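You operate a simulated robot arm through the tools that you are given. There is no shell and no other tool.

The job below is to be done with a simulated robot arm. You get a single attempt, and the scene is never put back.

## Task
Shut down the mask table and close the black can.
Fine: spray switch off before you push the spray bar back; press the lid on; slide the can straight back to the wall side; the wet pad stays as it is.

The check looks at the end state, three seconds after you hand in, the way a careful person would. Anything else that was tipped, shoved, dropped, spilled or broken makes it a failure. Lids that push on must go on centred and level and be pressed home; caps that screw on are set level and turned clockwise until they are tight.

## Robot
A 7-joint arm with a fingered hand, fixed in place. Base frame: the origin is on the floor under the middle of its stand, x ahead of it, y to its left, z up; the work surface is at about z = 900. Readings come in mm, degrees, newtons and seconds.
With the tool pointing down near the work surface it reaches from about 280 to 820 mm from the base axis. Its first joint turns from -143.0 to 143.0 degrees. Payload 3 kg.
Tool frame: the origin (TCP) lies between the finger pads and is the grasp point; the fingertips stand 26 mm ahead of it; z points along the fingers, y is the line along which they close. The gripper opens to 148 mm; its body begins 73 mm behind the TCP. The gripper is a hand of 3 fingers: y runs from the thumb to the fingers, the wrist lies at [0, 0, -229] in the tool frame, and closing takes about 1.5 s.
Orientation is that of the tool frame in the base frame, as [roll, pitch, yaw] about the fixed x, y, z axes, in that order (R = Rz(yaw) Ry(pitch) Rx(roll)). With the fingers straight down and closing along the base's y, the tool's x points along the base's -x, its y along +y and its z along -z.

## Interface
- The arm moves only by the tool arm_command. Its argument "motion" is a list that holds one entry, the list of rows, each a list of 6 numbers: the shift along the tool's x, y, z in units of 150 mm (1.0 is 150 mm), then the turn, a rotation vector about the tool's x, y, z in units of 45 degrees (1.0 is 45 degrees). In form: [[[dx, dy, dz, wx, wy, wz], ...]]. A call has 1 to 20 rows; each row is the pose to reach, as a shift and turn from the pose commanded when the call began, along the tool's axes at that moment. "grip" is the closure, from 0 (fully open) to 1 (shut), set as the call begins (left out, the last holds). A call with a number of a shift or a turn outside -1 to 1 is refused whole. Rows are played at 5 a second. More than 50 mm and 8.6 degrees between two rows, or a gripper value outside its range, and nothing of the call is played. A pose out of reach is approached as far as the arm can. The call stops where the force on the tool passes 60 N (or 10 N more than at its start, if that is more) or the arm is blocked; 0.2 s more then pass. Each finger travels about 153 mm/s and halts on what it meets, pressing with about 22 N; the grip force reading is that of the motor and also rises with nothing between the fingers. The clock runs only during rows and for 0.2 s after the last one: add rows that repeat a pose to give the fingers time. The reply holds the time, the measured pose of the TCP, the force on the tool along the base axes, the opening and the grip force, in the units named above and with some noise, with the torque about the TCP (base axes, N m) and any sound that the robot's microphone picked up, and new pictures: "show" is both (left out), scene, wrist or none.
- Cameras (640 x 400 px; columns grow to the right, rows downward): "scene" is fixed at [219.5, 651.5, 1688.5]; the picture's right is [-0.94, -0.35, 0.00], its down [-0.17, 0.44, -0.88] and it looks along [0.31, -0.82, -0.47] (base axes); focal length 327 px, centre (320, 200). "wrist" rides on the gripper at [68, -39, -90] in the tool frame; the picture's right is [0.50, 0.87, 0.00], its down [-0.66, 0.38, -0.65] and it looks along [-0.57, 0.33, 0.76] (tool axes); focal length 222 px, centre (320, 200). There is no depth. A picture from a camera that has moved, and an enlarged one, comes with that camera's place and axes in the base frame and with its lens.
- slide_trunk(by): slides the trunk up (or, below 0, down) by that many mm; the arm rides with it, the base frame stays. It gives what a move gives, with no picture.
- preshape(shape): the hand has 3 fingers and takes this shape, open, in about a second: jaw (thumb against the fingers, like two jaws); tri (thumb and two fingers); tip (a fingertip pinch); poke (one finger out to press); point (the index stretched); flat (the hand flat); cup (the hand cupped); fist (a fist). The gripper value then closes the fingers along that shape, each until it touches; the sizes above hold for jaw. It gives what a move gives, with no picture.
- inspect(camera, box): a new picture of the part [left, top, right, bottom] of that camera's present view, enlarged. No time passes.
- sign_off(): hands the job in; it is judged then, once.

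Nothing tells you positions but the pictures and the camera data. Unless the task says otherwise, let go and move clear before handing in.

The tools are called after ">>>" as a command line: name --argument value ..., lists and objects as JSON in quotes. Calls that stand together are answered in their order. arm_command: Moves the arm, as the interface text tells. Its arguments: {"type":"object","properties":{"motion":{"type":"array"},"grip":{"type":"number"},"show":{"type":"string","enum":["both","scene","wrist","none"]}},"required":["motion"]} The other tools are called the same way: slide_trunk (by) moves the trunk up or down; preshape (shape) gives the hand a shape; inspect (camera, box) takes an enlarged picture of a part of a camera's view; sign_off () hands the job in.

At the start:

```text
t: 0.0
tool_pos: [375.3, -822.7, 1210.0]
orientation: [-179.9, 0.1, -179.9]
contact_force: [-0.1, -0.4, 0.1]
wrist_torque: [0.0, -0.02, 0.02]
finger_gap: 147.9
finger_force: 0.1
shape: jaw
trunk travel left (down, up): [-890.0, 0.0]
```

scene: 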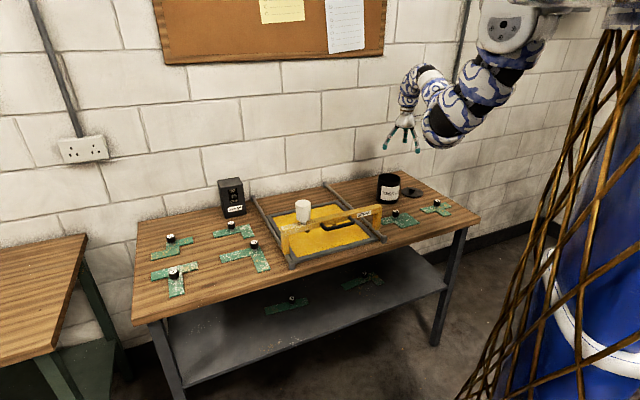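
wrist: 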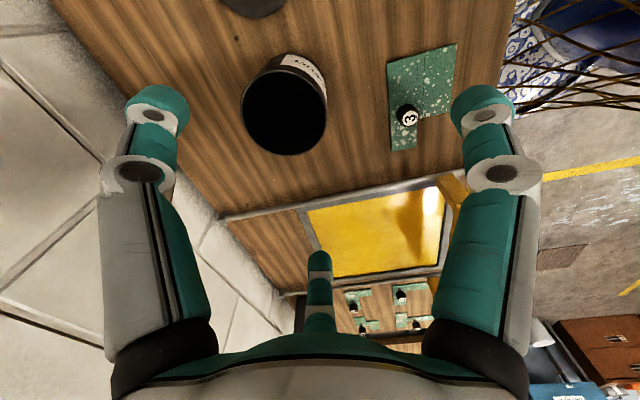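

I see a workbench with a yellow spray tray and frame, a white cup, a black can with its lid beside it, a switch box and green boards. I'll enlarge the important parts before moving anything.

>>> inspect --camera "scene" --box '[240, 160, 400, 280]'

>>> inspect --camera "scene" --box '[360, 150, 480, 230]'

>>> inspect --camera "scene" --box '[200, 165, 280, 225]'

>>> inspect --camera "wrist" --box '[180, 0, 500, 200]'

>>> inspect --camera "scene" --box '[240, 0, 400, 80]'

```text
3.33 times, centred on (320, 220) of scene
camera zoom: at [219.5, 651.5, 1688.5], right [-0.94, -0.35, 0.0], down [-0.17, 0.44, -0.88], along [0.31, -0.82, -0.47], focal length 1091 px, centre (320, 133)
```

zoom: 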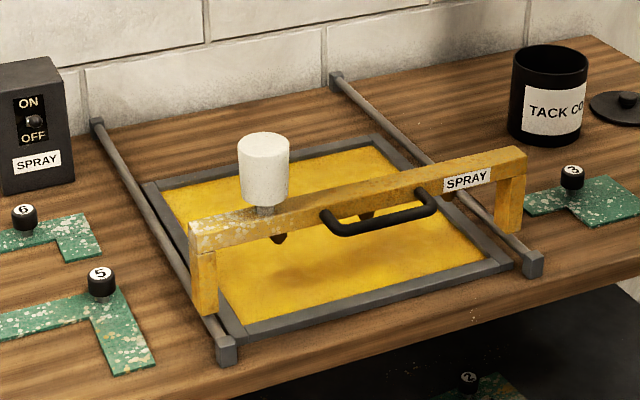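

```text
5.00 times, centred on (420, 190) of scene
camera zoom: at [219.5, 651.5, 1688.5], right [-0.94, -0.35, 0.0], down [-0.17, 0.44, -0.88], along [0.31, -0.82, -0.47], focal length 1637 px, centre (-180, 250)
```

zoom: 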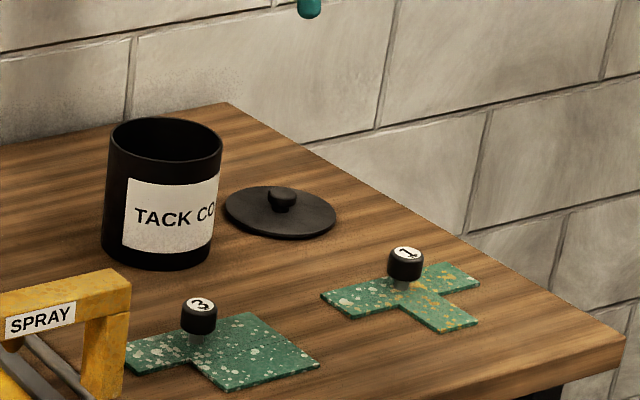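

```text
6.67 times, centred on (240, 195) of scene
camera zoom: at [219.5, 651.5, 1688.5], right [-0.94, -0.35, 0.0], down [-0.17, 0.44, -0.88], along [0.31, -0.82, -0.47], focal length 2182 px, centre (853, 233)
```

zoom: 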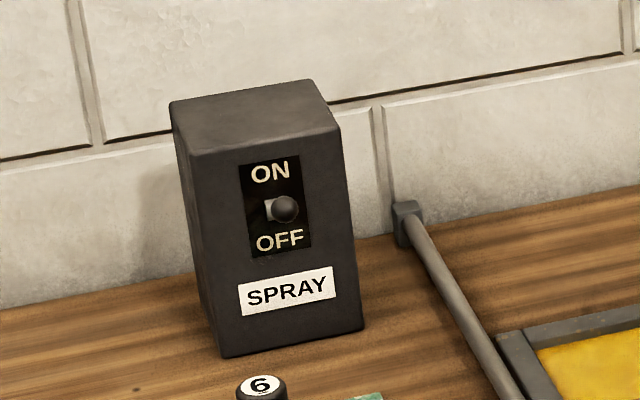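

```text
2.00 times, centred on (340, 100) of wrist
camera zoom: at [307.7, -863.4, 1300.4], right [-0.5, 0.87, 0.0], down [0.65, 0.38, 0.65], along [0.57, 0.33, -0.76], focal length 444 px, centre (280, 400)
```

zoom: 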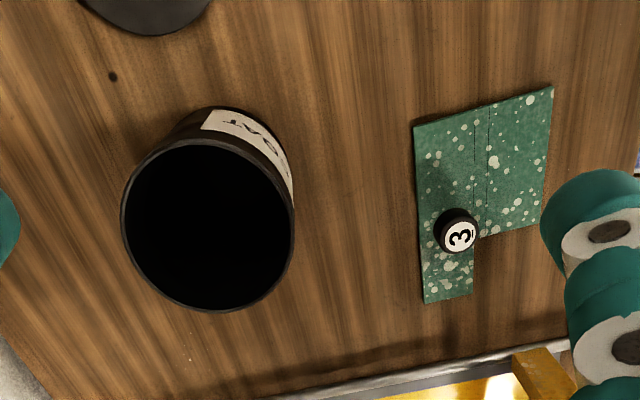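

```text
4.00 times, centred on (320, 40) of scene
camera zoom: at [219.5, 651.5, 1688.5], right [-0.94, -0.35, 0.0], down [-0.17, 0.44, -0.88], along [0.31, -0.82, -0.47], focal length 1309 px, centre (320, 840)
```

zoom: 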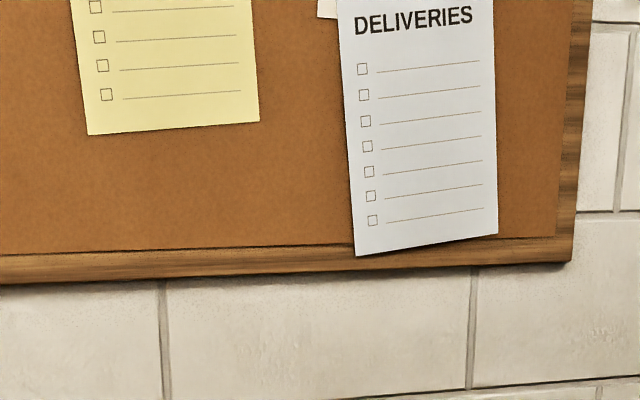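

The table is turned about 45° to the base frame. I put the can near (415,-860), the lid near (305,-989), the toggle near (1040,-440,1010) and the spray bar handle near (525,-380,1010). Next I'll check the arm posture and take closer views of the details.

>>> inspect --camera "scene" --box '[360, 0, 640, 175]'

>>> inspect --camera "scene" --box '[218, 175, 248, 220]'

>>> inspect --camera "scene" --box '[260, 185, 340, 255]'

>>> inspect --camera "scene" --box '[320, 180, 400, 250]'

>>> inspect --camera "wrist" --box '[180, 180, 560, 400]'

```text
2.29 times, centred on (500, 88) of scene
camera zoom: at [219.5, 651.5, 1688.5], right [-0.94, -0.35, 0.0], down [-0.17, 0.44, -0.88], along [0.31, -0.82, -0.47], focal length 748 px, centre (-91, 457)
```

zoom: 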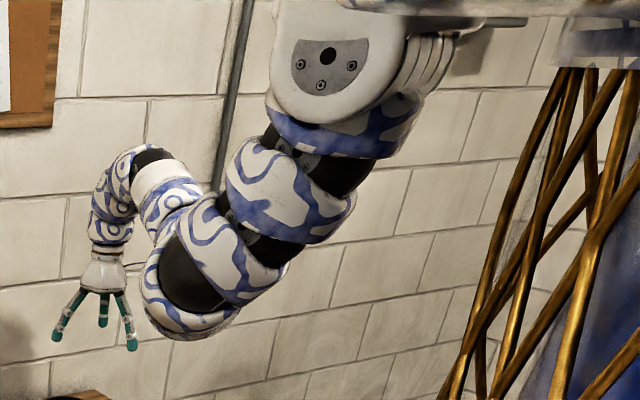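

```text
8.89 times, centred on (233, 198) of scene
camera zoom: at [219.5, 651.5, 1688.5], right [-0.94, -0.35, 0.0], down [-0.17, 0.44, -0.88], along [0.31, -0.82, -0.47], focal length 2910 px, centre (1093, 222)
```

zoom: 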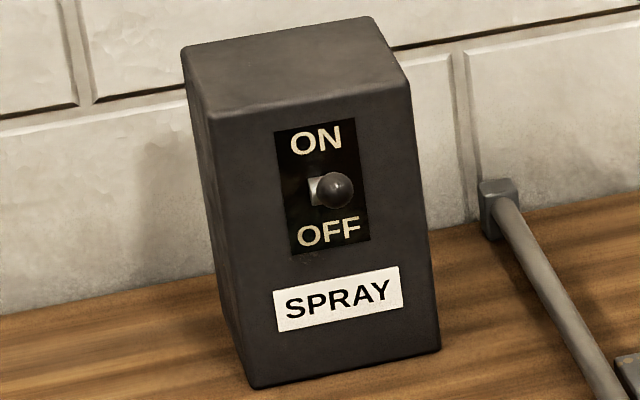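

```text
5.71 times, centred on (300, 220) of scene
camera zoom: at [219.5, 651.5, 1688.5], right [-0.94, -0.35, 0.0], down [-0.17, 0.44, -0.88], along [0.31, -0.82, -0.47], focal length 1871 px, centre (434, 86)
```

zoom: 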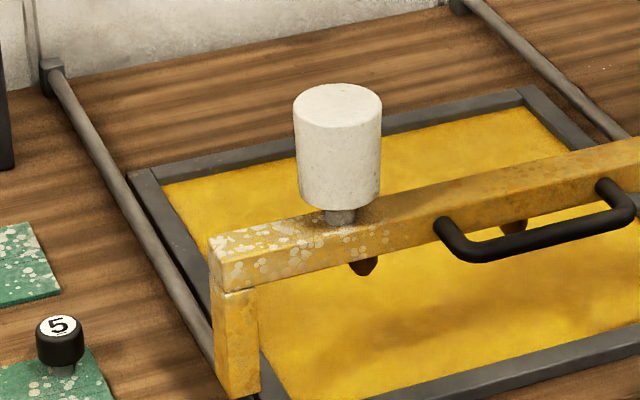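

```text
5.71 times, centred on (360, 215) of scene
camera zoom: at [219.5, 651.5, 1688.5], right [-0.94, -0.35, 0.0], down [-0.17, 0.44, -0.88], along [0.31, -0.82, -0.47], focal length 1871 px, centre (91, 114)
```

zoom: 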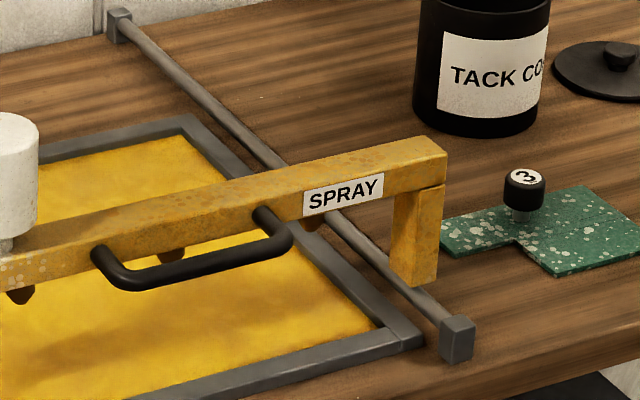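

```text
1.68 times, centred on (370, 290) of wrist
camera zoom: at [307.7, -863.4, 1300.4], right [-0.5, 0.87, 0.0], down [0.65, 0.38, 0.65], along [0.57, 0.33, -0.76], focal length 374 px, centre (236, 48)
```

zoom: 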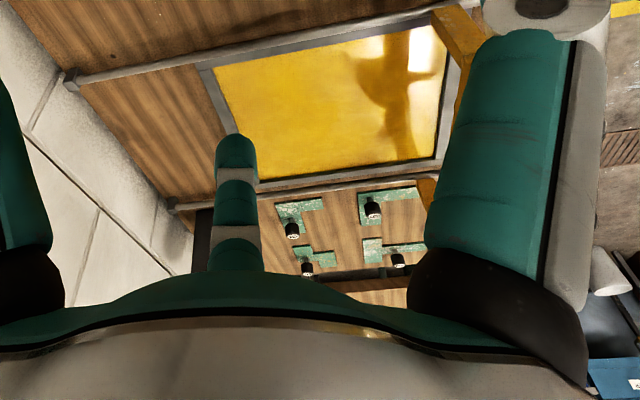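

The lever appears to tilt up, which is ON. I'll move over the middle of the table at safe height, turning the hand to match the table, and see how the arm behaves.

>>> arm_command --motion '[[[-0.14, 0.14, -0.05, 0, 0, -0.08], [-0.28, 0.28, -0.1, 0, 0, -0.16], [-0.42, 0.42, -0.15, 0, 0, -0.25], [-0.56, 0.56, -0.2, 0, 0, -0.33], [-0.7, 0.7, -0.25, 0, 0, -0.42], [-0.83, 0.83, -0.3, 0, 0, -0.5]]]'

```text
t: 1.4
tool_pos: [528.3, -662.0, 1184.6]
orientation: [-179.8, 0.0, -164.5]
contact_force: [0.3, 0.5, -0.5]
wrist_torque: [0.0, 0.05, -0.02]
finger_gap: 148.1
finger_force: 0.1
shape: jaw
out of reach, approached as far as the arm can: row 1, 2, 3, 4, 5, 6
trunk travel left (down, up): [-890.0, 0.0]
camera wrist: at [474.0, -719.0, 1275.1], right [-0.71, 0.7, 0.0], down [0.53, 0.54, 0.65], along [0.46, 0.46, -0.76], focal length 222 px, centre (320, 200)
```

scene: 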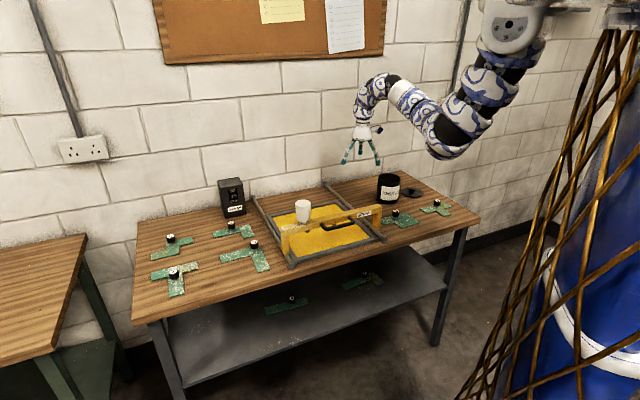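
wrist: 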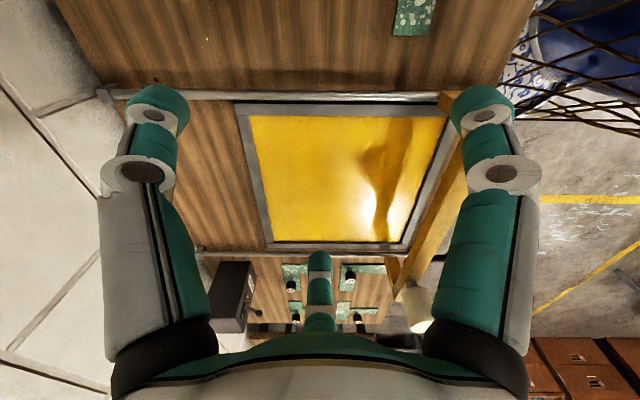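

The arm is at a wrist limit with the hand pointing down this high. Tilting the hand outward should free it, so I'll pitch toward the wall direction while holding position.

>>> arm_command --motion '[[[0, 0, 0, 0.11, -0.05, 0], [0, 0, 0, 0.23, -0.1, 0], [0, 0, 0, 0.34, -0.14, 0], [0, 0, 0, 0.46, -0.19, 0], [0, 0, 0, 0.58, -0.24, 0], [0, 0, 0, 0.7, -0.29, 0], [0, 0, 0, 0.81, -0.33, 0], [0, 0, 0, 0.92, -0.38, 0]]]'

```text
t: 3.2
tool_pos: [526.3, -664.7, 1183.9]
orientation: [-137.3, 15.7, -158.5]
contact_force: [1.0, 1.0, 0.2]
wrist_torque: [-0.02, -0.01, -0.01]
finger_gap: 148.0
finger_force: 0.1
shape: jaw
trunk travel left (down, up): [-890.0, 0.0]
camera wrist: at [430.6, -668.3, 1254.9], right [-0.53, 0.47, -0.7], down [0.27, 0.88, 0.39], along [0.8, 0.02, -0.6], focal length 222 px, centre (320, 200)
```

scene: 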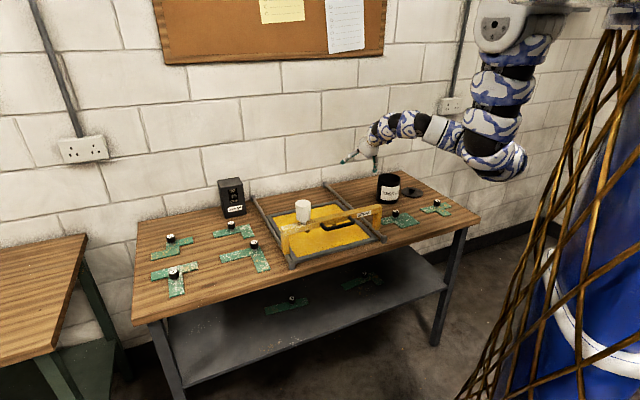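
wrist: 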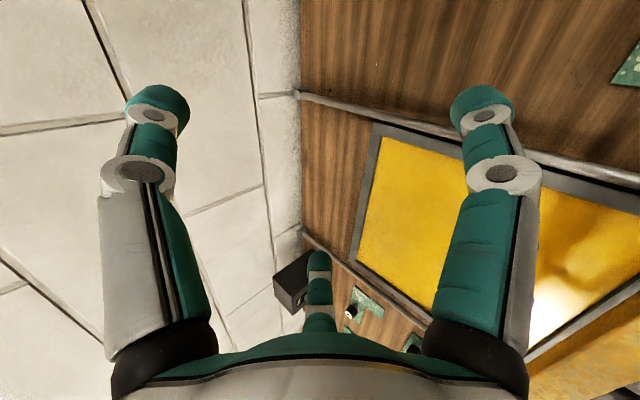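

The clipped pose became the new commanded pose, so I can chain moves from it. I'll carry the hand over the bar toward the switch box and swing it so the camera sits on the right with a 35° downward pitch.

>>> arm_command --motion '[[[-0.117, 0.054, -0.017, 0.018, -0.052, -0.101], [-0.233, 0.109, -0.035, 0.036, -0.105, -0.203], [-0.35, 0.163, -0.052, 0.054, -0.157, -0.304], [-0.467, 0.218, -0.069, 0.072, -0.209, -0.406], [-0.583, 0.272, -0.086, 0.09, -0.261, -0.507], [-0.7, 0.326, -0.104, 0.109, -0.314, -0.609], [-0.816, 0.381, -0.121, 0.127, -0.366, -0.71], [-0.933, 0.435, -0.138, 0.145, -0.418, -0.812]]]'

```text
t: 5.0
tool_pos: [637.0, -555.6, 1192.1]
orientation: [-125.2, 0.0, -119.9]
contact_force: [0.0, -0.8, -0.1]
wrist_torque: [0.01, 0.04, 0.05]
finger_gap: 147.8
finger_force: 0.1
shape: jaw
trunk travel left (down, up): [-890.0, 0.0]
camera wrist: at [558.9, -588.0, 1277.0], right [-0.68, -0.19, -0.71], down [-0.33, 0.94, 0.07], along [0.66, 0.27, -0.7], focal length 222 px, centre (320, 200)
```

scene: 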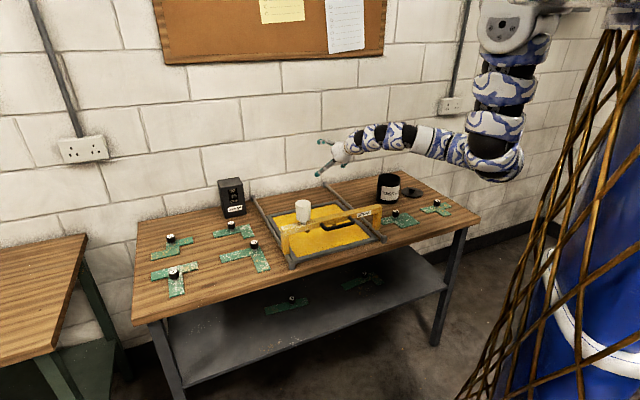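
wrist: 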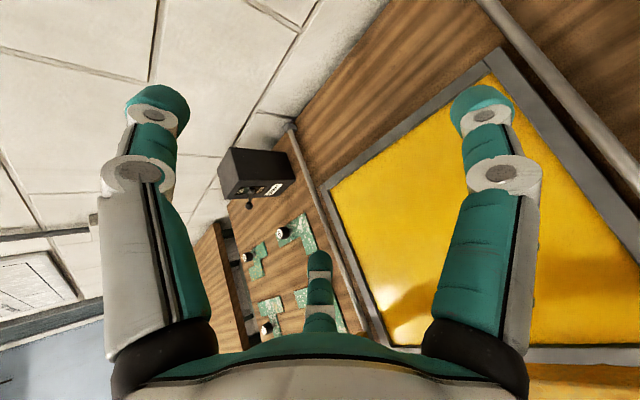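

>>> inspect --camera "wrist" --box '[205, 135, 305, 215]'

>>> inspect --camera "scene" --box '[300, 80, 540, 230]'

```text
5.00 times, centred on (255, 175) of wrist
camera zoom: at [558.9, -588.0, 1277.0], right [-0.68, -0.19, -0.71], down [-0.33, 0.94, 0.07], along [0.66, 0.27, -0.7], focal length 1111 px, centre (645, 325)
```

zoom: 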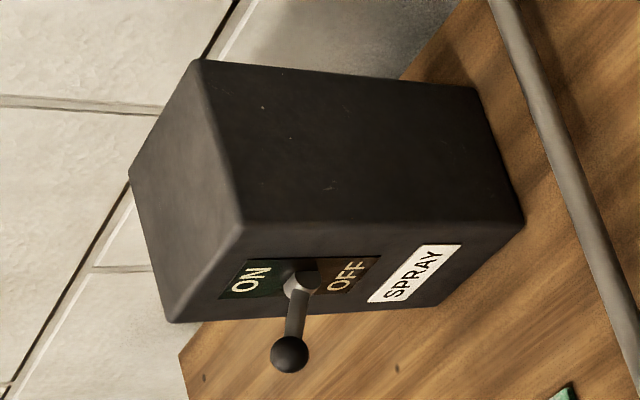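

```text
2.67 times, centred on (420, 155) of scene
camera zoom: at [219.5, 651.5, 1688.5], right [-0.94, -0.35, 0.0], down [-0.17, 0.44, -0.88], along [0.31, -0.82, -0.47], focal length 873 px, centre (53, 320)
```

zoom: 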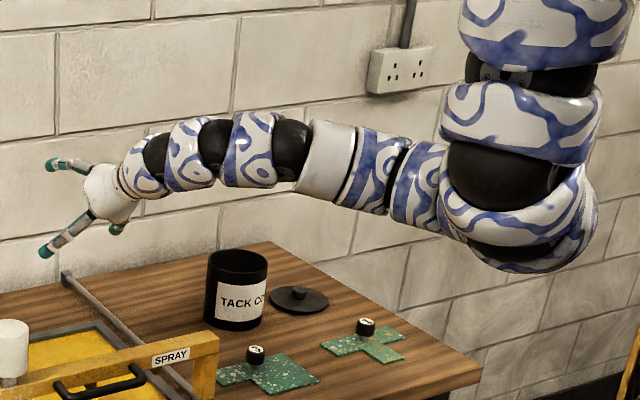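

The lever clearly points toward ON: I triangulate the ball at about (1009,-404,1033) and the pivot at (1038,-430,1014). I'll try the poke shape and look at it before approaching.

>>> preshape --shape "poke"

>>> arm_command --motion '[[[0, 0, 0, 0, 0, 0], [0, 0, 0, 0, 0, 0]]]'

>>> inspect --camera "scene" --box '[300, 110, 380, 190]'

```text
t: 5.9
tool_pos: [635.5, -555.1, 1193.1]
orientation: [-125.1, 0.0, -120.1]
contact_force: [0.7, -0.1, -0.1]
wrist_torque: [0.01, -0.01, -0.01]
finger_gap: 0.0
finger_force: 0.1
shape: poke
trunk travel left (down, up): [-890.0, 0.0]
```

```text
t: 6.5
tool_pos: [637.0, -554.6, 1192.4]
orientation: [-125.1, 0.0, -120.0]
contact_force: [0.0, 0.4, 0.9]
wrist_torque: [0.03, 0.01, -0.06]
finger_gap: 0.0
finger_force: 0.1
shape: poke
trunk travel left (down, up): [-890.0, 0.0]
camera wrist: at [558.5, -588.3, 1276.9], right [-0.68, -0.18, -0.71], down [-0.32, 0.94, 0.07], along [0.66, 0.27, -0.7], focal length 222 px, centre (320, 200)
```

scene: 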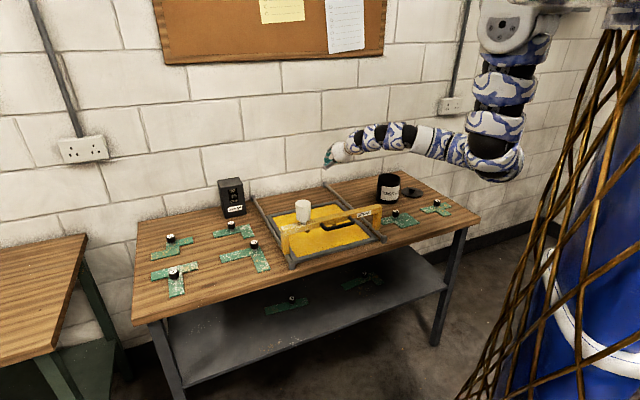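
wrist: 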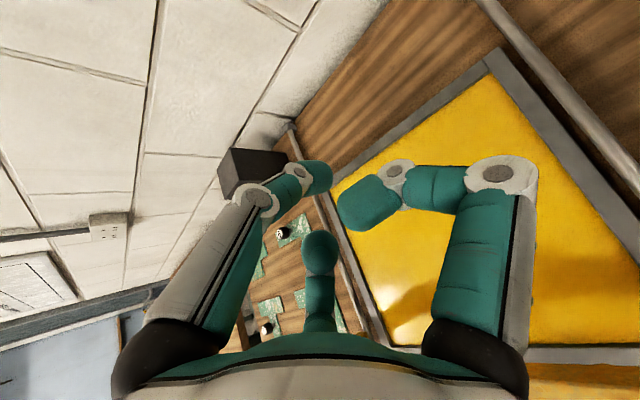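

```text
5.00 times, centred on (340, 150) of scene
camera zoom: at [219.5, 651.5, 1688.5], right [-0.94, -0.35, 0.0], down [-0.17, 0.44, -0.88], along [0.31, -0.82, -0.47], focal length 1637 px, centre (220, 450)
```

zoom: 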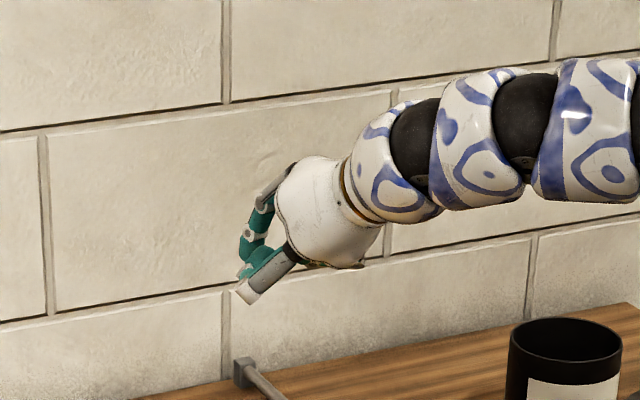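

Poke curls two fingers and leaves one out at an unclear offset. I'll check the closed jaw, whose tips meet at a known place.

>>> preshape --shape "jaw"

>>> arm_command --motion '[[[0, 0, 0, 0, 0, 0], [0, 0, 0, 0, 0, 0], [0, 0, 0, 0, 0, 0], [0, 0, 0, 0, 0, 0], [0, 0, 0, 0, 0, 0], [0, 0, 0, 0, 0, 0], [0, 0, 0, 0, 0, 0], [0, 0, 0, 0, 0, 0]]]' --grip 1

>>> inspect --camera "scene" --box '[300, 110, 380, 190]'

```text
t: 7.4
tool_pos: [636.9, -554.6, 1193.4]
orientation: [-125.2, 0.1, -119.9]
contact_force: [0.3, 0.4, -0.2]
wrist_torque: [-0.01, -0.01, -0.01]
finger_gap: 148.0
finger_force: 0.1
shape: jaw
trunk travel left (down, up): [-890.0, 0.0]
```

```text
t: 9.2
tool_pos: [637.1, -554.5, 1193.1]
orientation: [-125.2, 0.1, -120.1]
contact_force: [-0.2, -0.2, 0.6]
wrist_torque: [-0.01, -0.01, 0.05]
finger_gap: 0.0
finger_force: 21.9
shape: jaw
trunk travel left (down, up): [-890.0, 0.0]
camera wrist: at [558.5, -588.3, 1277.0], right [-0.68, -0.18, -0.71], down [-0.32, 0.94, 0.07], along [0.66, 0.27, -0.7], focal length 222 px, centre (320, 200)
```

scene: 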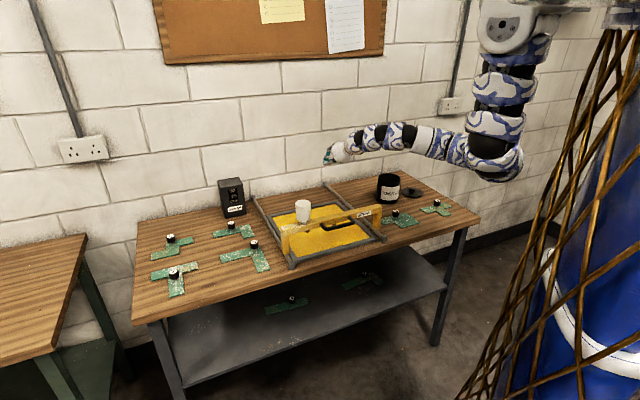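
wrist: 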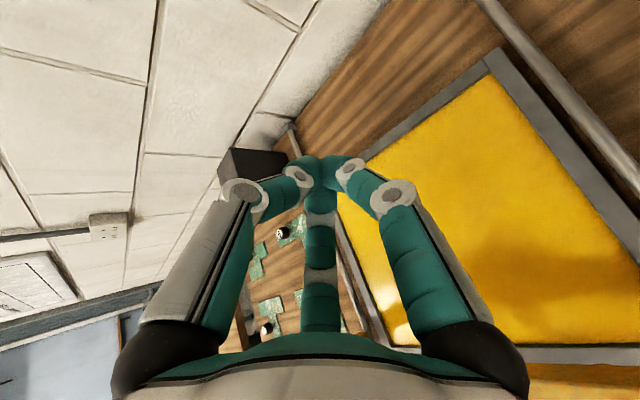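

```text
5.00 times, centred on (340, 150) of scene
camera zoom: at [219.5, 651.5, 1688.5], right [-0.94, -0.35, 0.0], down [-0.17, 0.44, -0.88], along [0.31, -0.82, -0.47], focal length 1637 px, centre (220, 450)
```

zoom: 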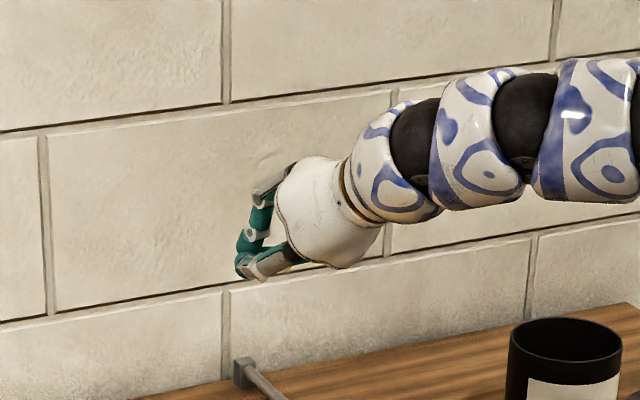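

Closed, the three tips meet on the tool axis, which makes a good pusher. I'll move at height toward the switch.

>>> arm_command --motion '[[[-0.14, -0.057, 0.081, 0, 0, 0], [-0.281, -0.114, 0.162, 0, 0, 0], [-0.421, -0.17, 0.243, 0, 0, 0], [-0.562, -0.227, 0.324, 0, 0, 0], [-0.702, -0.284, 0.405, 0, 0, 0]]]' --show "scene"

>>> arm_command --motion '[[[-0.14, -0.057, 0.081, 0, 0, 0], [-0.281, -0.114, 0.162, 0, 0, 0], [-0.421, -0.17, 0.243, 0, 0, 0], [-0.562, -0.227, 0.324, 0, 0, 0], [-0.702, -0.284, 0.405, 0, 0, 0]]]'

```text
t: 10.4
tool_pos: [755.3, -500.9, 1193.2]
orientation: [-125.0, 0.1, -120.1]
contact_force: [-0.7, 0.1, -1.0]
wrist_torque: [-0.01, 0.01, 0.0]
finger_gap: 0.0
finger_force: 21.5
shape: jaw
trunk travel left (down, up): [-890.0, 0.0]
```

scene: 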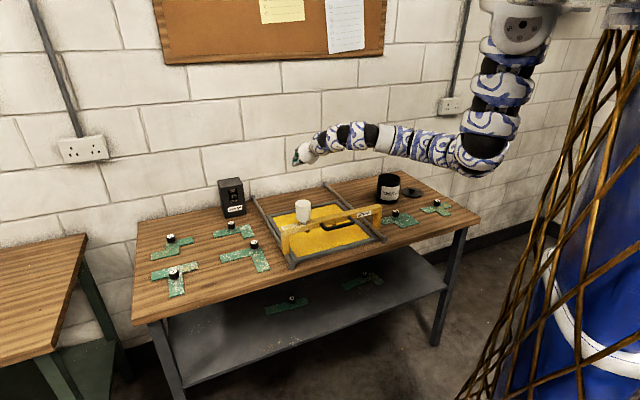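

```text
t: 11.6
tool_pos: [870.8, -447.2, 1191.7]
orientation: [-125.2, -0.1, -120.1]
contact_force: [0.4, 0.6, -0.1]
wrist_torque: [0.03, 0.0, -0.02]
finger_gap: 0.0
finger_force: 22.0
shape: jaw
trunk travel left (down, up): [-890.0, 0.0]
camera wrist: at [792.9, -480.2, 1276.3], right [-0.68, -0.18, -0.71], down [-0.32, 0.94, 0.07], along [0.66, 0.27, -0.7], focal length 222 px, centre (320, 200)
```

scene: 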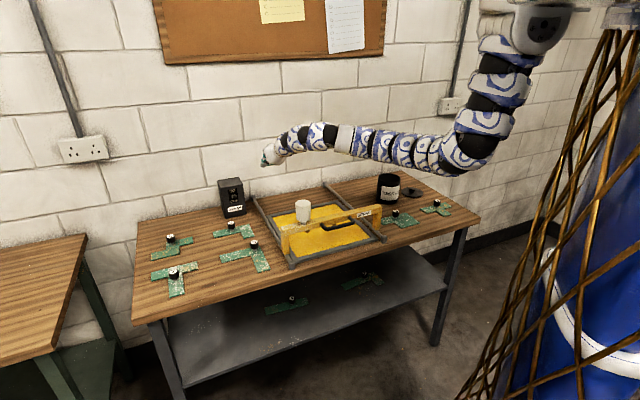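
wrist: 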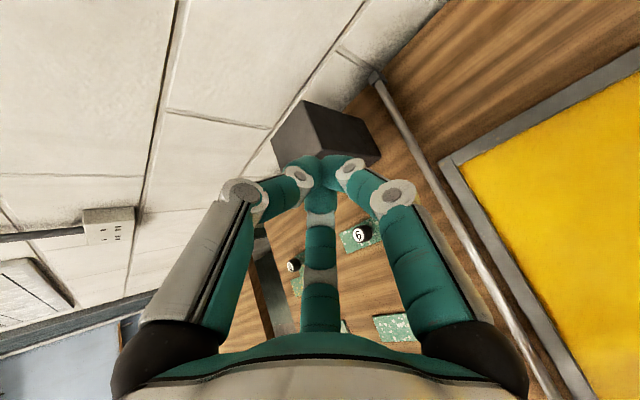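

>>> arm_command --motion '[[[-0.142, 0.01, 0.125, 0, 0, 0], [-0.284, 0.02, 0.249, 0, 0, 0], [-0.425, 0.031, 0.374, 0, 0, 0], [-0.567, 0.041, 0.498, 0, 0, 0], [-0.709, 0.051, 0.623, 0, 0, 0]]]'

>>> inspect --camera "scene" --box '[200, 130, 300, 230]'

>>> inspect --camera "wrist" --box '[240, 80, 440, 240]'

```text
t: 12.8
tool_pos: [971.3, -395.1, 1141.5]
orientation: [-125.0, -0.2, -119.8]
contact_force: [0.5, -0.4, -0.1]
wrist_torque: [0.0, -0.03, -0.03]
finger_gap: 0.1
finger_force: 22.5
shape: jaw
out of reach, approached as far as the arm can: row 5
trunk travel left (down, up): [-890.0, 0.0]
camera wrist: at [893.3, -428.1, 1224.8], right [-0.68, -0.19, -0.71], down [-0.33, 0.94, 0.06], along [0.66, 0.27, -0.7], focal length 222 px, centre (320, 200)
```

scene: 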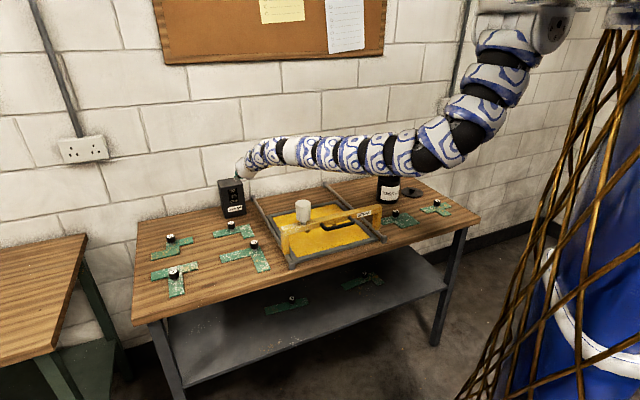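
wrist: 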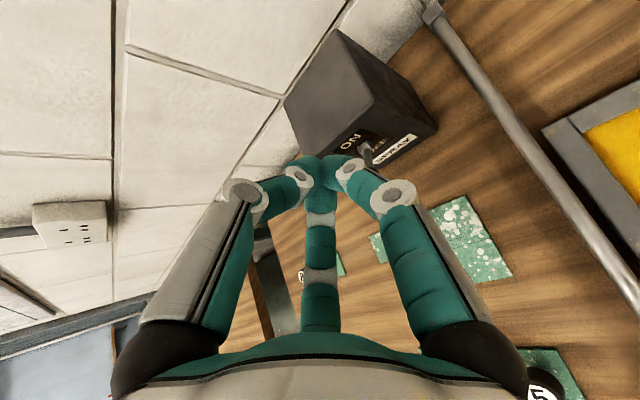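

```text
4.00 times, centred on (250, 180) of scene
camera zoom: at [219.5, 651.5, 1688.5], right [-0.94, -0.35, 0.0], down [-0.17, 0.44, -0.88], along [0.31, -0.82, -0.47], focal length 1309 px, centre (600, 280)
```

zoom: 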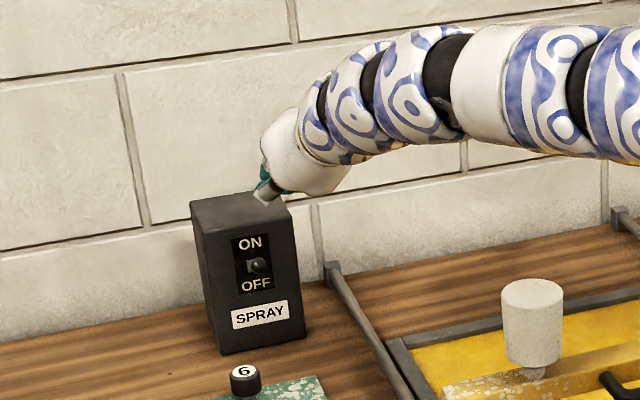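

```text
2.50 times, centred on (340, 160) of wrist
camera zoom: at [893.3, -428.1, 1224.8], right [-0.68, -0.19, -0.71], down [-0.33, 0.94, 0.06], along [0.66, 0.27, -0.7], focal length 555 px, centre (270, 300)
```

zoom: 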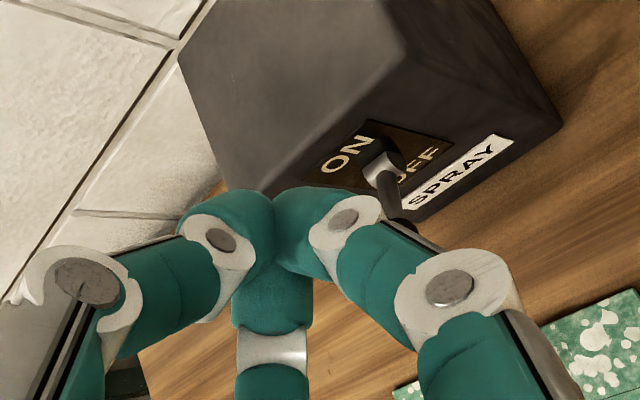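

I've hit the reach limit at this trunk height and the tips are about 85 mm above the lever. I'll lower the trunk 60 mm, which also adds reach.

>>> slide_trunk --by -60

>>> arm_command --motion '[[[0, 0, 0, 0, 0, 0]]]'

>>> inspect --camera "scene" --box '[210, 160, 270, 220]'

>>> inspect --camera "wrist" --box '[260, 100, 440, 240]'

```text
t: 13.8
tool_pos: [970.3, -398.0, 1080.9]
orientation: [-125.1, 0.0, -120.0]
contact_force: [0.2, 0.2, -0.4]
wrist_torque: [0.0, 0.0, -0.03]
finger_gap: 0.0
finger_force: 21.4
shape: jaw
trunk travel left (down, up): [-830.0, 60.0]
```

```text
t: 14.2
tool_pos: [970.4, -399.5, 1080.1]
orientation: [-125.1, -0.1, -120.0]
contact_force: [-0.2, -0.7, -0.2]
wrist_torque: [0.0, -0.01, 0.01]
finger_gap: 0.0
finger_force: 22.1
shape: jaw
trunk travel left (down, up): [-830.0, 60.0]
camera wrist: at [892.2, -432.1, 1164.7], right [-0.68, -0.18, -0.71], down [-0.32, 0.94, 0.07], along [0.66, 0.27, -0.7], focal length 222 px, centre (320, 200)
```

scene: 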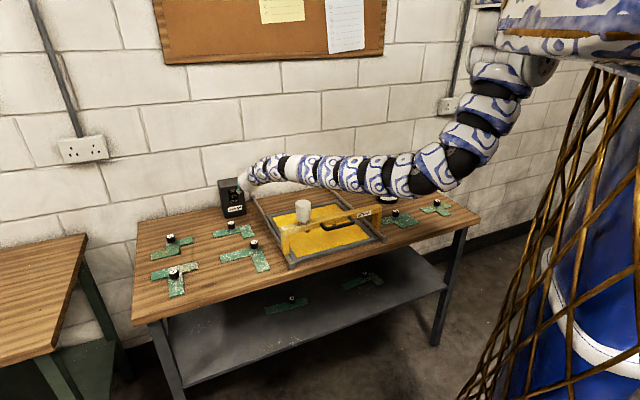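
wrist: 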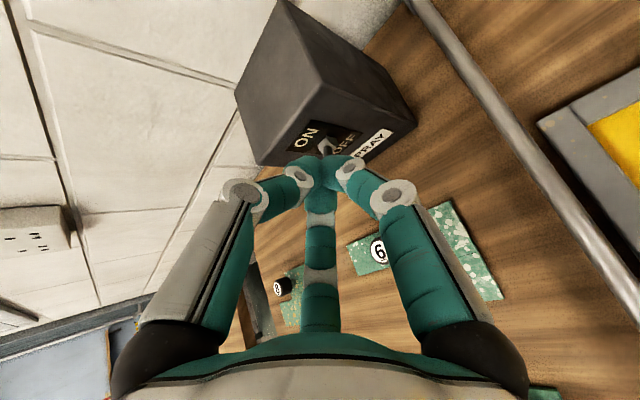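

```text
6.67 times, centred on (240, 190) of scene
camera zoom: at [219.5, 651.5, 1688.5], right [-0.94, -0.35, 0.0], down [-0.17, 0.44, -0.88], along [0.31, -0.82, -0.47], focal length 2182 px, centre (853, 267)
```

zoom: 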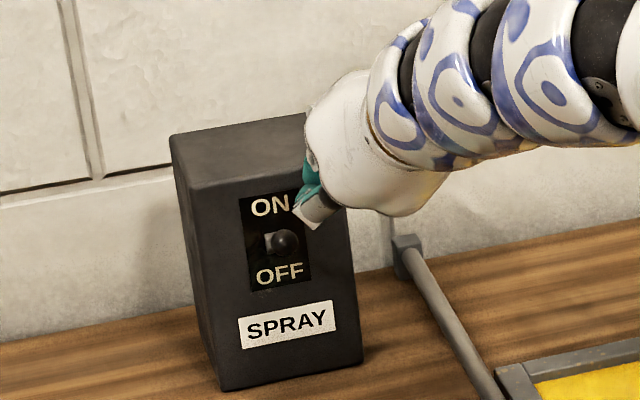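

```text
2.86 times, centred on (350, 170) of wrist
camera zoom: at [892.2, -432.1, 1164.7], right [-0.68, -0.18, -0.71], down [-0.32, 0.94, 0.07], along [0.66, 0.27, -0.7], focal length 635 px, centre (234, 286)
```

zoom: 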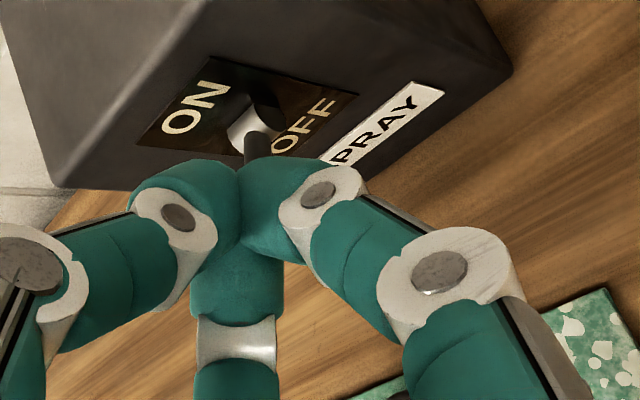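

The tips sit just above and short of the ball. I'll shift about 23 mm so they are directly over it.

>>> arm_command --motion '[[[-0.048, -0.035, 0.05, 0, 0, 0], [-0.097, -0.069, 0.099, 0, 0, 0]]]'

>>> inspect --camera "scene" --box '[210, 160, 270, 220]'

>>> inspect --camera "wrist" --box '[260, 100, 440, 240]'

```text
t: 14.8
tool_pos: [970.4, -398.2, 1080.0]
orientation: [-125.1, 0.0, -120.0]
contact_force: [0.4, -0.1, 0.1]
wrist_torque: [0.02, 0.0, -0.01]
finger_gap: 0.0
finger_force: 22.3
shape: jaw
out of reach, approached as far as the arm can: row 1, 2
trunk travel left (down, up): [-830.0, 60.0]
camera wrist: at [892.3, -432.0, 1164.6], right [-0.68, -0.18, -0.71], down [-0.32, 0.94, 0.07], along [0.66, 0.27, -0.7], focal length 222 px, centre (320, 200)
```

scene: 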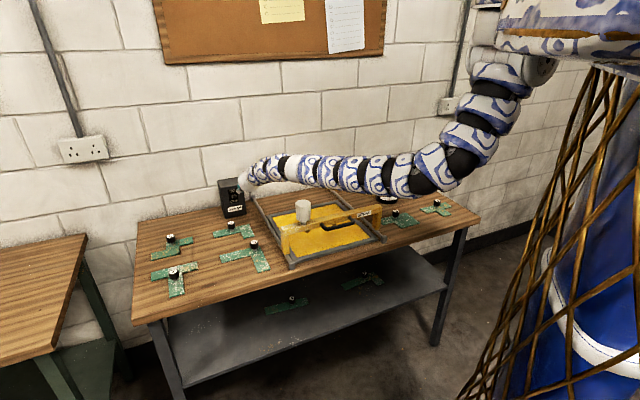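
wrist: 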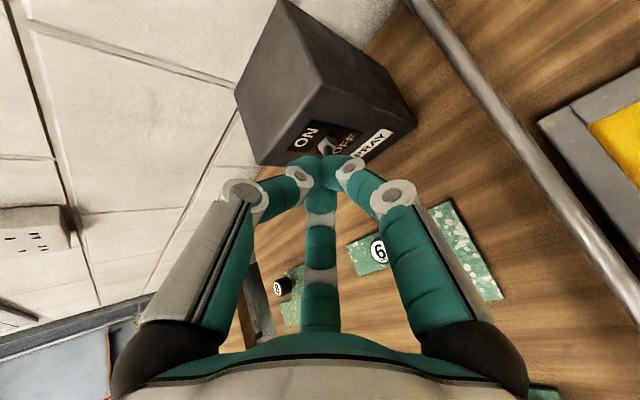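

```text
6.67 times, centred on (240, 190) of scene
camera zoom: at [219.5, 651.5, 1688.5], right [-0.94, -0.35, 0.0], down [-0.17, 0.44, -0.88], along [0.31, -0.82, -0.47], focal length 2182 px, centre (853, 267)
```

zoom: 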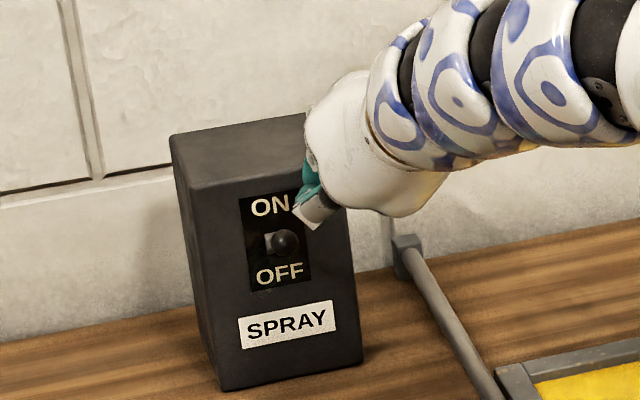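

```text
2.86 times, centred on (350, 170) of wrist
camera zoom: at [892.3, -432.0, 1164.6], right [-0.68, -0.18, -0.71], down [-0.32, 0.94, 0.07], along [0.66, 0.27, -0.7], focal length 635 px, centre (234, 286)
```

zoom: 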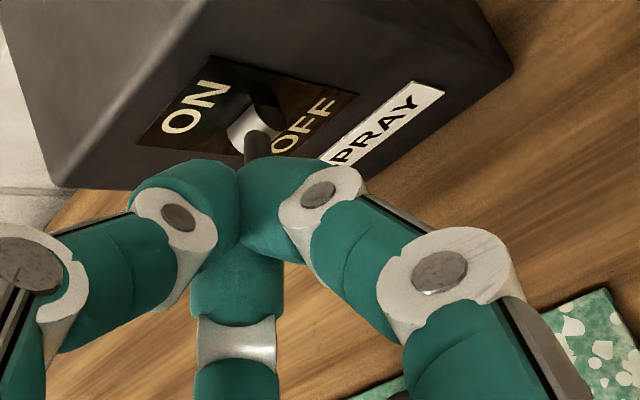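

The arm is stretched out relative to the shoulder. I'll raise the hand while extending, then lower the trunk to get back down.

>>> arm_command --motion '[[[-0.024, -0.1, -0.033, 0, 0, 0], [-0.05, -0.2, -0.066, 0, 0, 0], [-0.075, -0.3, -0.1, 0, 0, 0], [-0.097, -0.397, -0.131, 0, 0, 0]]]' --show "none"

```text
t: 15.8
tool_pos: [995.1, -393.5, 1141.8]
orientation: [-125.1, 0.0, -120.0]
contact_force: [-0.2, -0.1, 0.0]
wrist_torque: [0.02, 0.0, 0.01]
finger_gap: 0.0
finger_force: 22.1
shape: jaw
trunk travel left (down, up): [-830.0, 60.0]
```

>>> arm_command --motion '[[[0, -0.109, -0.077, 0, 0, 0], [0, -0.218, -0.153, 0, 0, 0], [0, -0.327, -0.23, 0, 0, 0]]]' --show "none"

>>> slide_trunk --by -120

>>> arm_command --motion '[[[0, 0, 0, 0, 0, 0]]]'

>>> inspect --camera "scene" --box '[210, 160, 270, 220]'

>>> inspect --camera "wrist" --box '[260, 100, 440, 240]'

```text
t: 16.6
tool_pos: [992.7, -393.8, 1201.8]
orientation: [-125.2, 0.0, -120.0]
contact_force: [0.6, 0.0, -0.4]
wrist_torque: [-0.01, 0.02, 0.0]
finger_gap: 0.1
finger_force: 22.2
shape: jaw
trunk travel left (down, up): [-830.0, 60.0]
```

```text
t: 18.1
tool_pos: [992.7, -394.1, 1081.9]
orientation: [-125.2, 0.0, -120.0]
contact_force: [0.0, 0.1, 0.1]
wrist_torque: [0.02, 0.02, -0.01]
finger_gap: 0.0
finger_force: 21.7
shape: jaw
trunk travel left (down, up): [-710.0, 180.0]
```

```text
t: 18.5
tool_pos: [994.1, -394.3, 1080.5]
orientation: [-125.0, -0.1, -120.0]
contact_force: [0.8, 0.2, 1.0]
wrist_torque: [0.02, 0.03, -0.02]
finger_gap: 0.0
finger_force: 21.7
shape: jaw
trunk travel left (down, up): [-710.0, 180.0]
camera wrist: at [915.2, -428.5, 1165.1], right [-0.68, -0.18, -0.71], down [-0.32, 0.94, 0.07], along [0.66, 0.27, -0.7], focal length 222 px, centre (320, 200)
```

scene: 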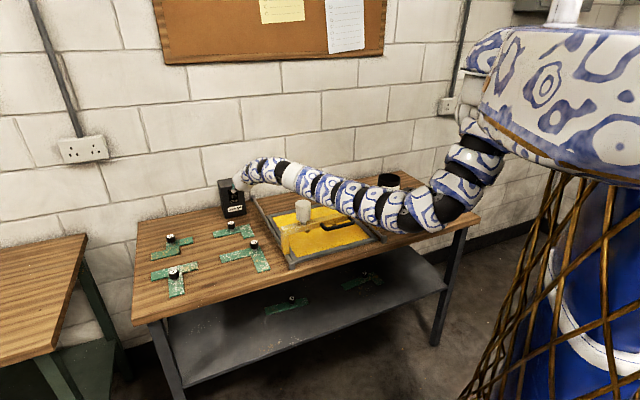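
wrist: 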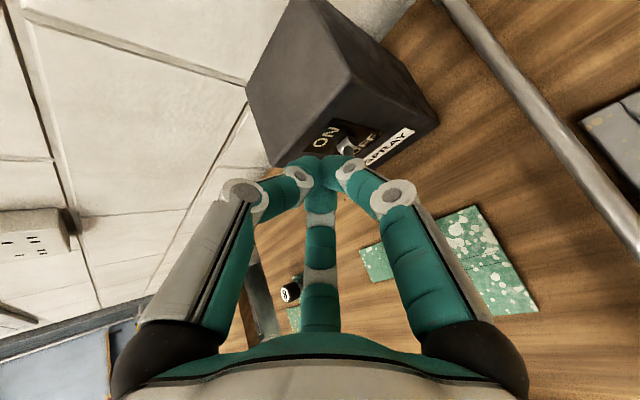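

```text
6.67 times, centred on (240, 190) of scene
camera zoom: at [219.5, 651.5, 1688.5], right [-0.94, -0.35, 0.0], down [-0.17, 0.44, -0.88], along [0.31, -0.82, -0.47], focal length 2182 px, centre (853, 267)
```

zoom: 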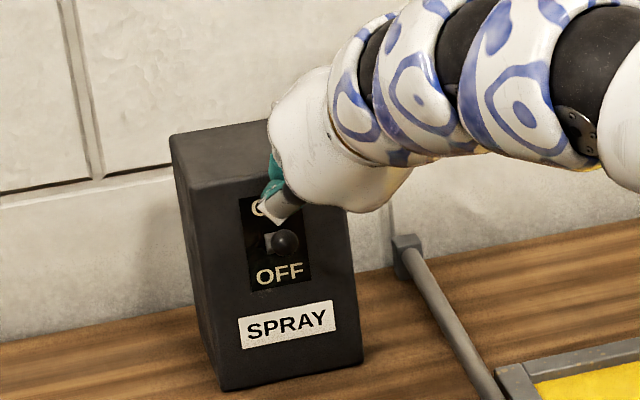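

```text
2.86 times, centred on (350, 170) of wrist
camera zoom: at [915.2, -428.5, 1165.1], right [-0.68, -0.18, -0.71], down [-0.32, 0.94, 0.07], along [0.66, 0.27, -0.7], focal length 635 px, centre (234, 286)
```

zoom: 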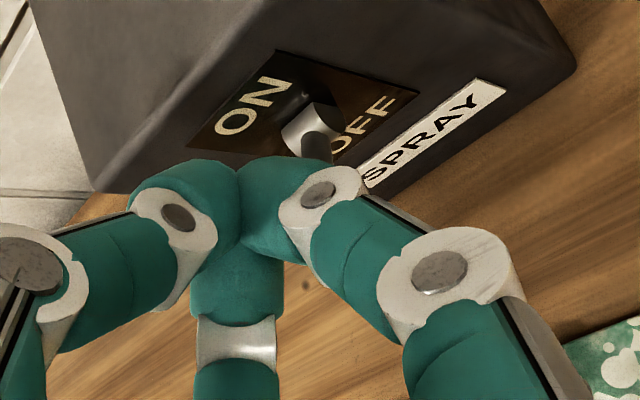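

Before pressing I need to check forearm clearance over the cup and the can.

>>> inspect --camera "scene" --box '[230, 140, 350, 240]'

>>> inspect --camera "scene" --box '[330, 140, 490, 260]'

```text
4.00 times, centred on (290, 190) of scene
camera zoom: at [219.5, 651.5, 1688.5], right [-0.94, -0.35, 0.0], down [-0.17, 0.44, -0.88], along [0.31, -0.82, -0.47], focal length 1309 px, centre (440, 240)
```

zoom: 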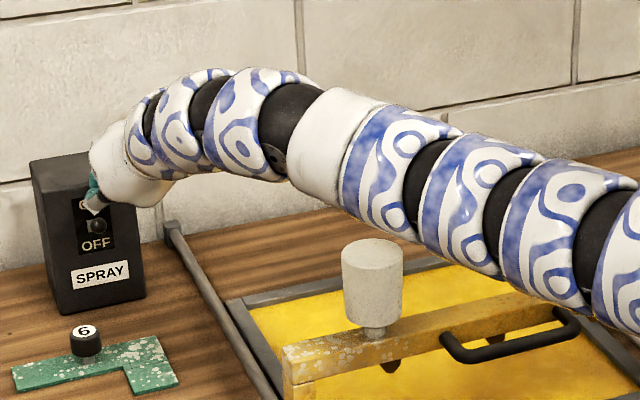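

```text
3.33 times, centred on (410, 200) of scene
camera zoom: at [219.5, 651.5, 1688.5], right [-0.94, -0.35, 0.0], down [-0.17, 0.44, -0.88], along [0.31, -0.82, -0.47], focal length 1091 px, centre (20, 200)
```

zoom: 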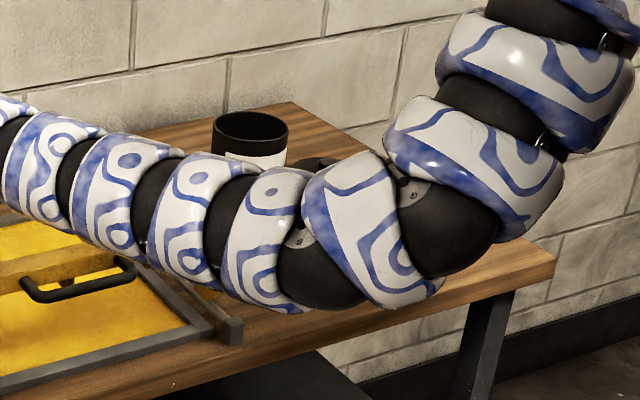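

Clearance is about 50 mm. I'll press the lever down while pitching the hand a little more so the wrist and forearm stay high, doing the first half now.

>>> arm_command --motion '[[[0, 0.033, 0.027, -0.038, 0, 0], [0, 0.066, 0.053, -0.076, 0, 0], [0.001, 0.099, 0.08, -0.114, 0, 0], [0.001, 0.132, 0.107, -0.153, 0, 0]]]'

>>> inspect --camera "scene" --box '[210, 160, 310, 230]'

>>> inspect --camera "wrist" --box '[260, 100, 440, 240]'

```text
t: 19.5
tool_pos: [995.0, -397.2, 1055.0]
orientation: [-131.9, -0.1, -119.9]
contact_force: [-1.8, 0.4, 1.9]
wrist_torque: [0.01, 0.02, 0.01]
finger_gap: 0.0
finger_force: 21.9
shape: jaw
trunk travel left (down, up): [-710.0, 180.0]
camera wrist: at [925.7, -434.9, 1145.4], right [-0.75, -0.14, -0.64], down [-0.31, 0.94, 0.15], along [0.58, 0.32, -0.75], focal length 222 px, centre (320, 200)
```

scene: 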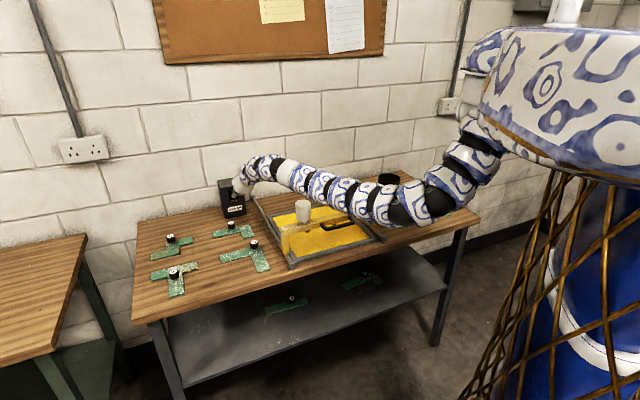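
wrist: 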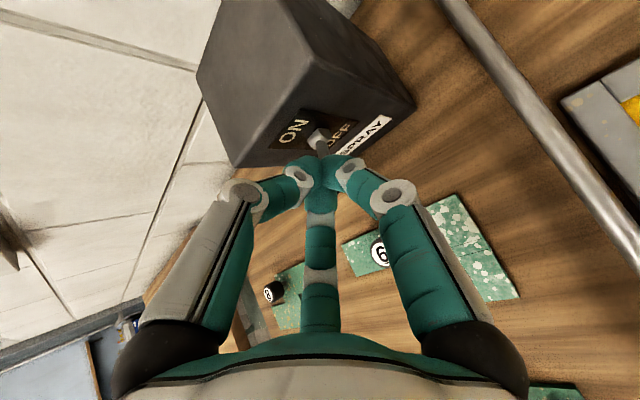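

```text
5.71 times, centred on (260, 195) of scene
camera zoom: at [219.5, 651.5, 1688.5], right [-0.94, -0.35, 0.0], down [-0.17, 0.44, -0.88], along [0.31, -0.82, -0.47], focal length 1871 px, centre (663, 229)
```

zoom: 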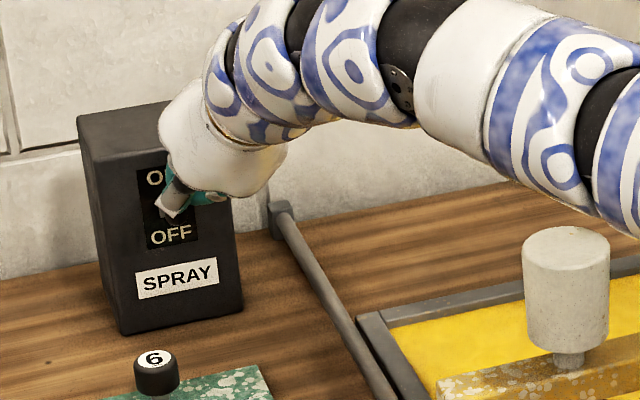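

```text
2.86 times, centred on (350, 170) of wrist
camera zoom: at [925.7, -434.9, 1145.4], right [-0.75, -0.14, -0.64], down [-0.31, 0.94, 0.15], along [0.58, 0.32, -0.75], focal length 635 px, centre (234, 286)
```

zoom: 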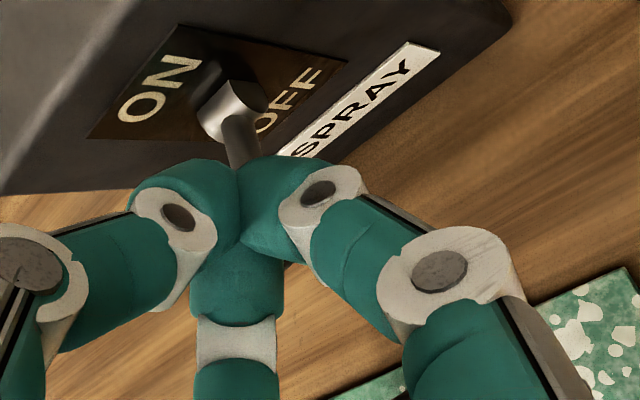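

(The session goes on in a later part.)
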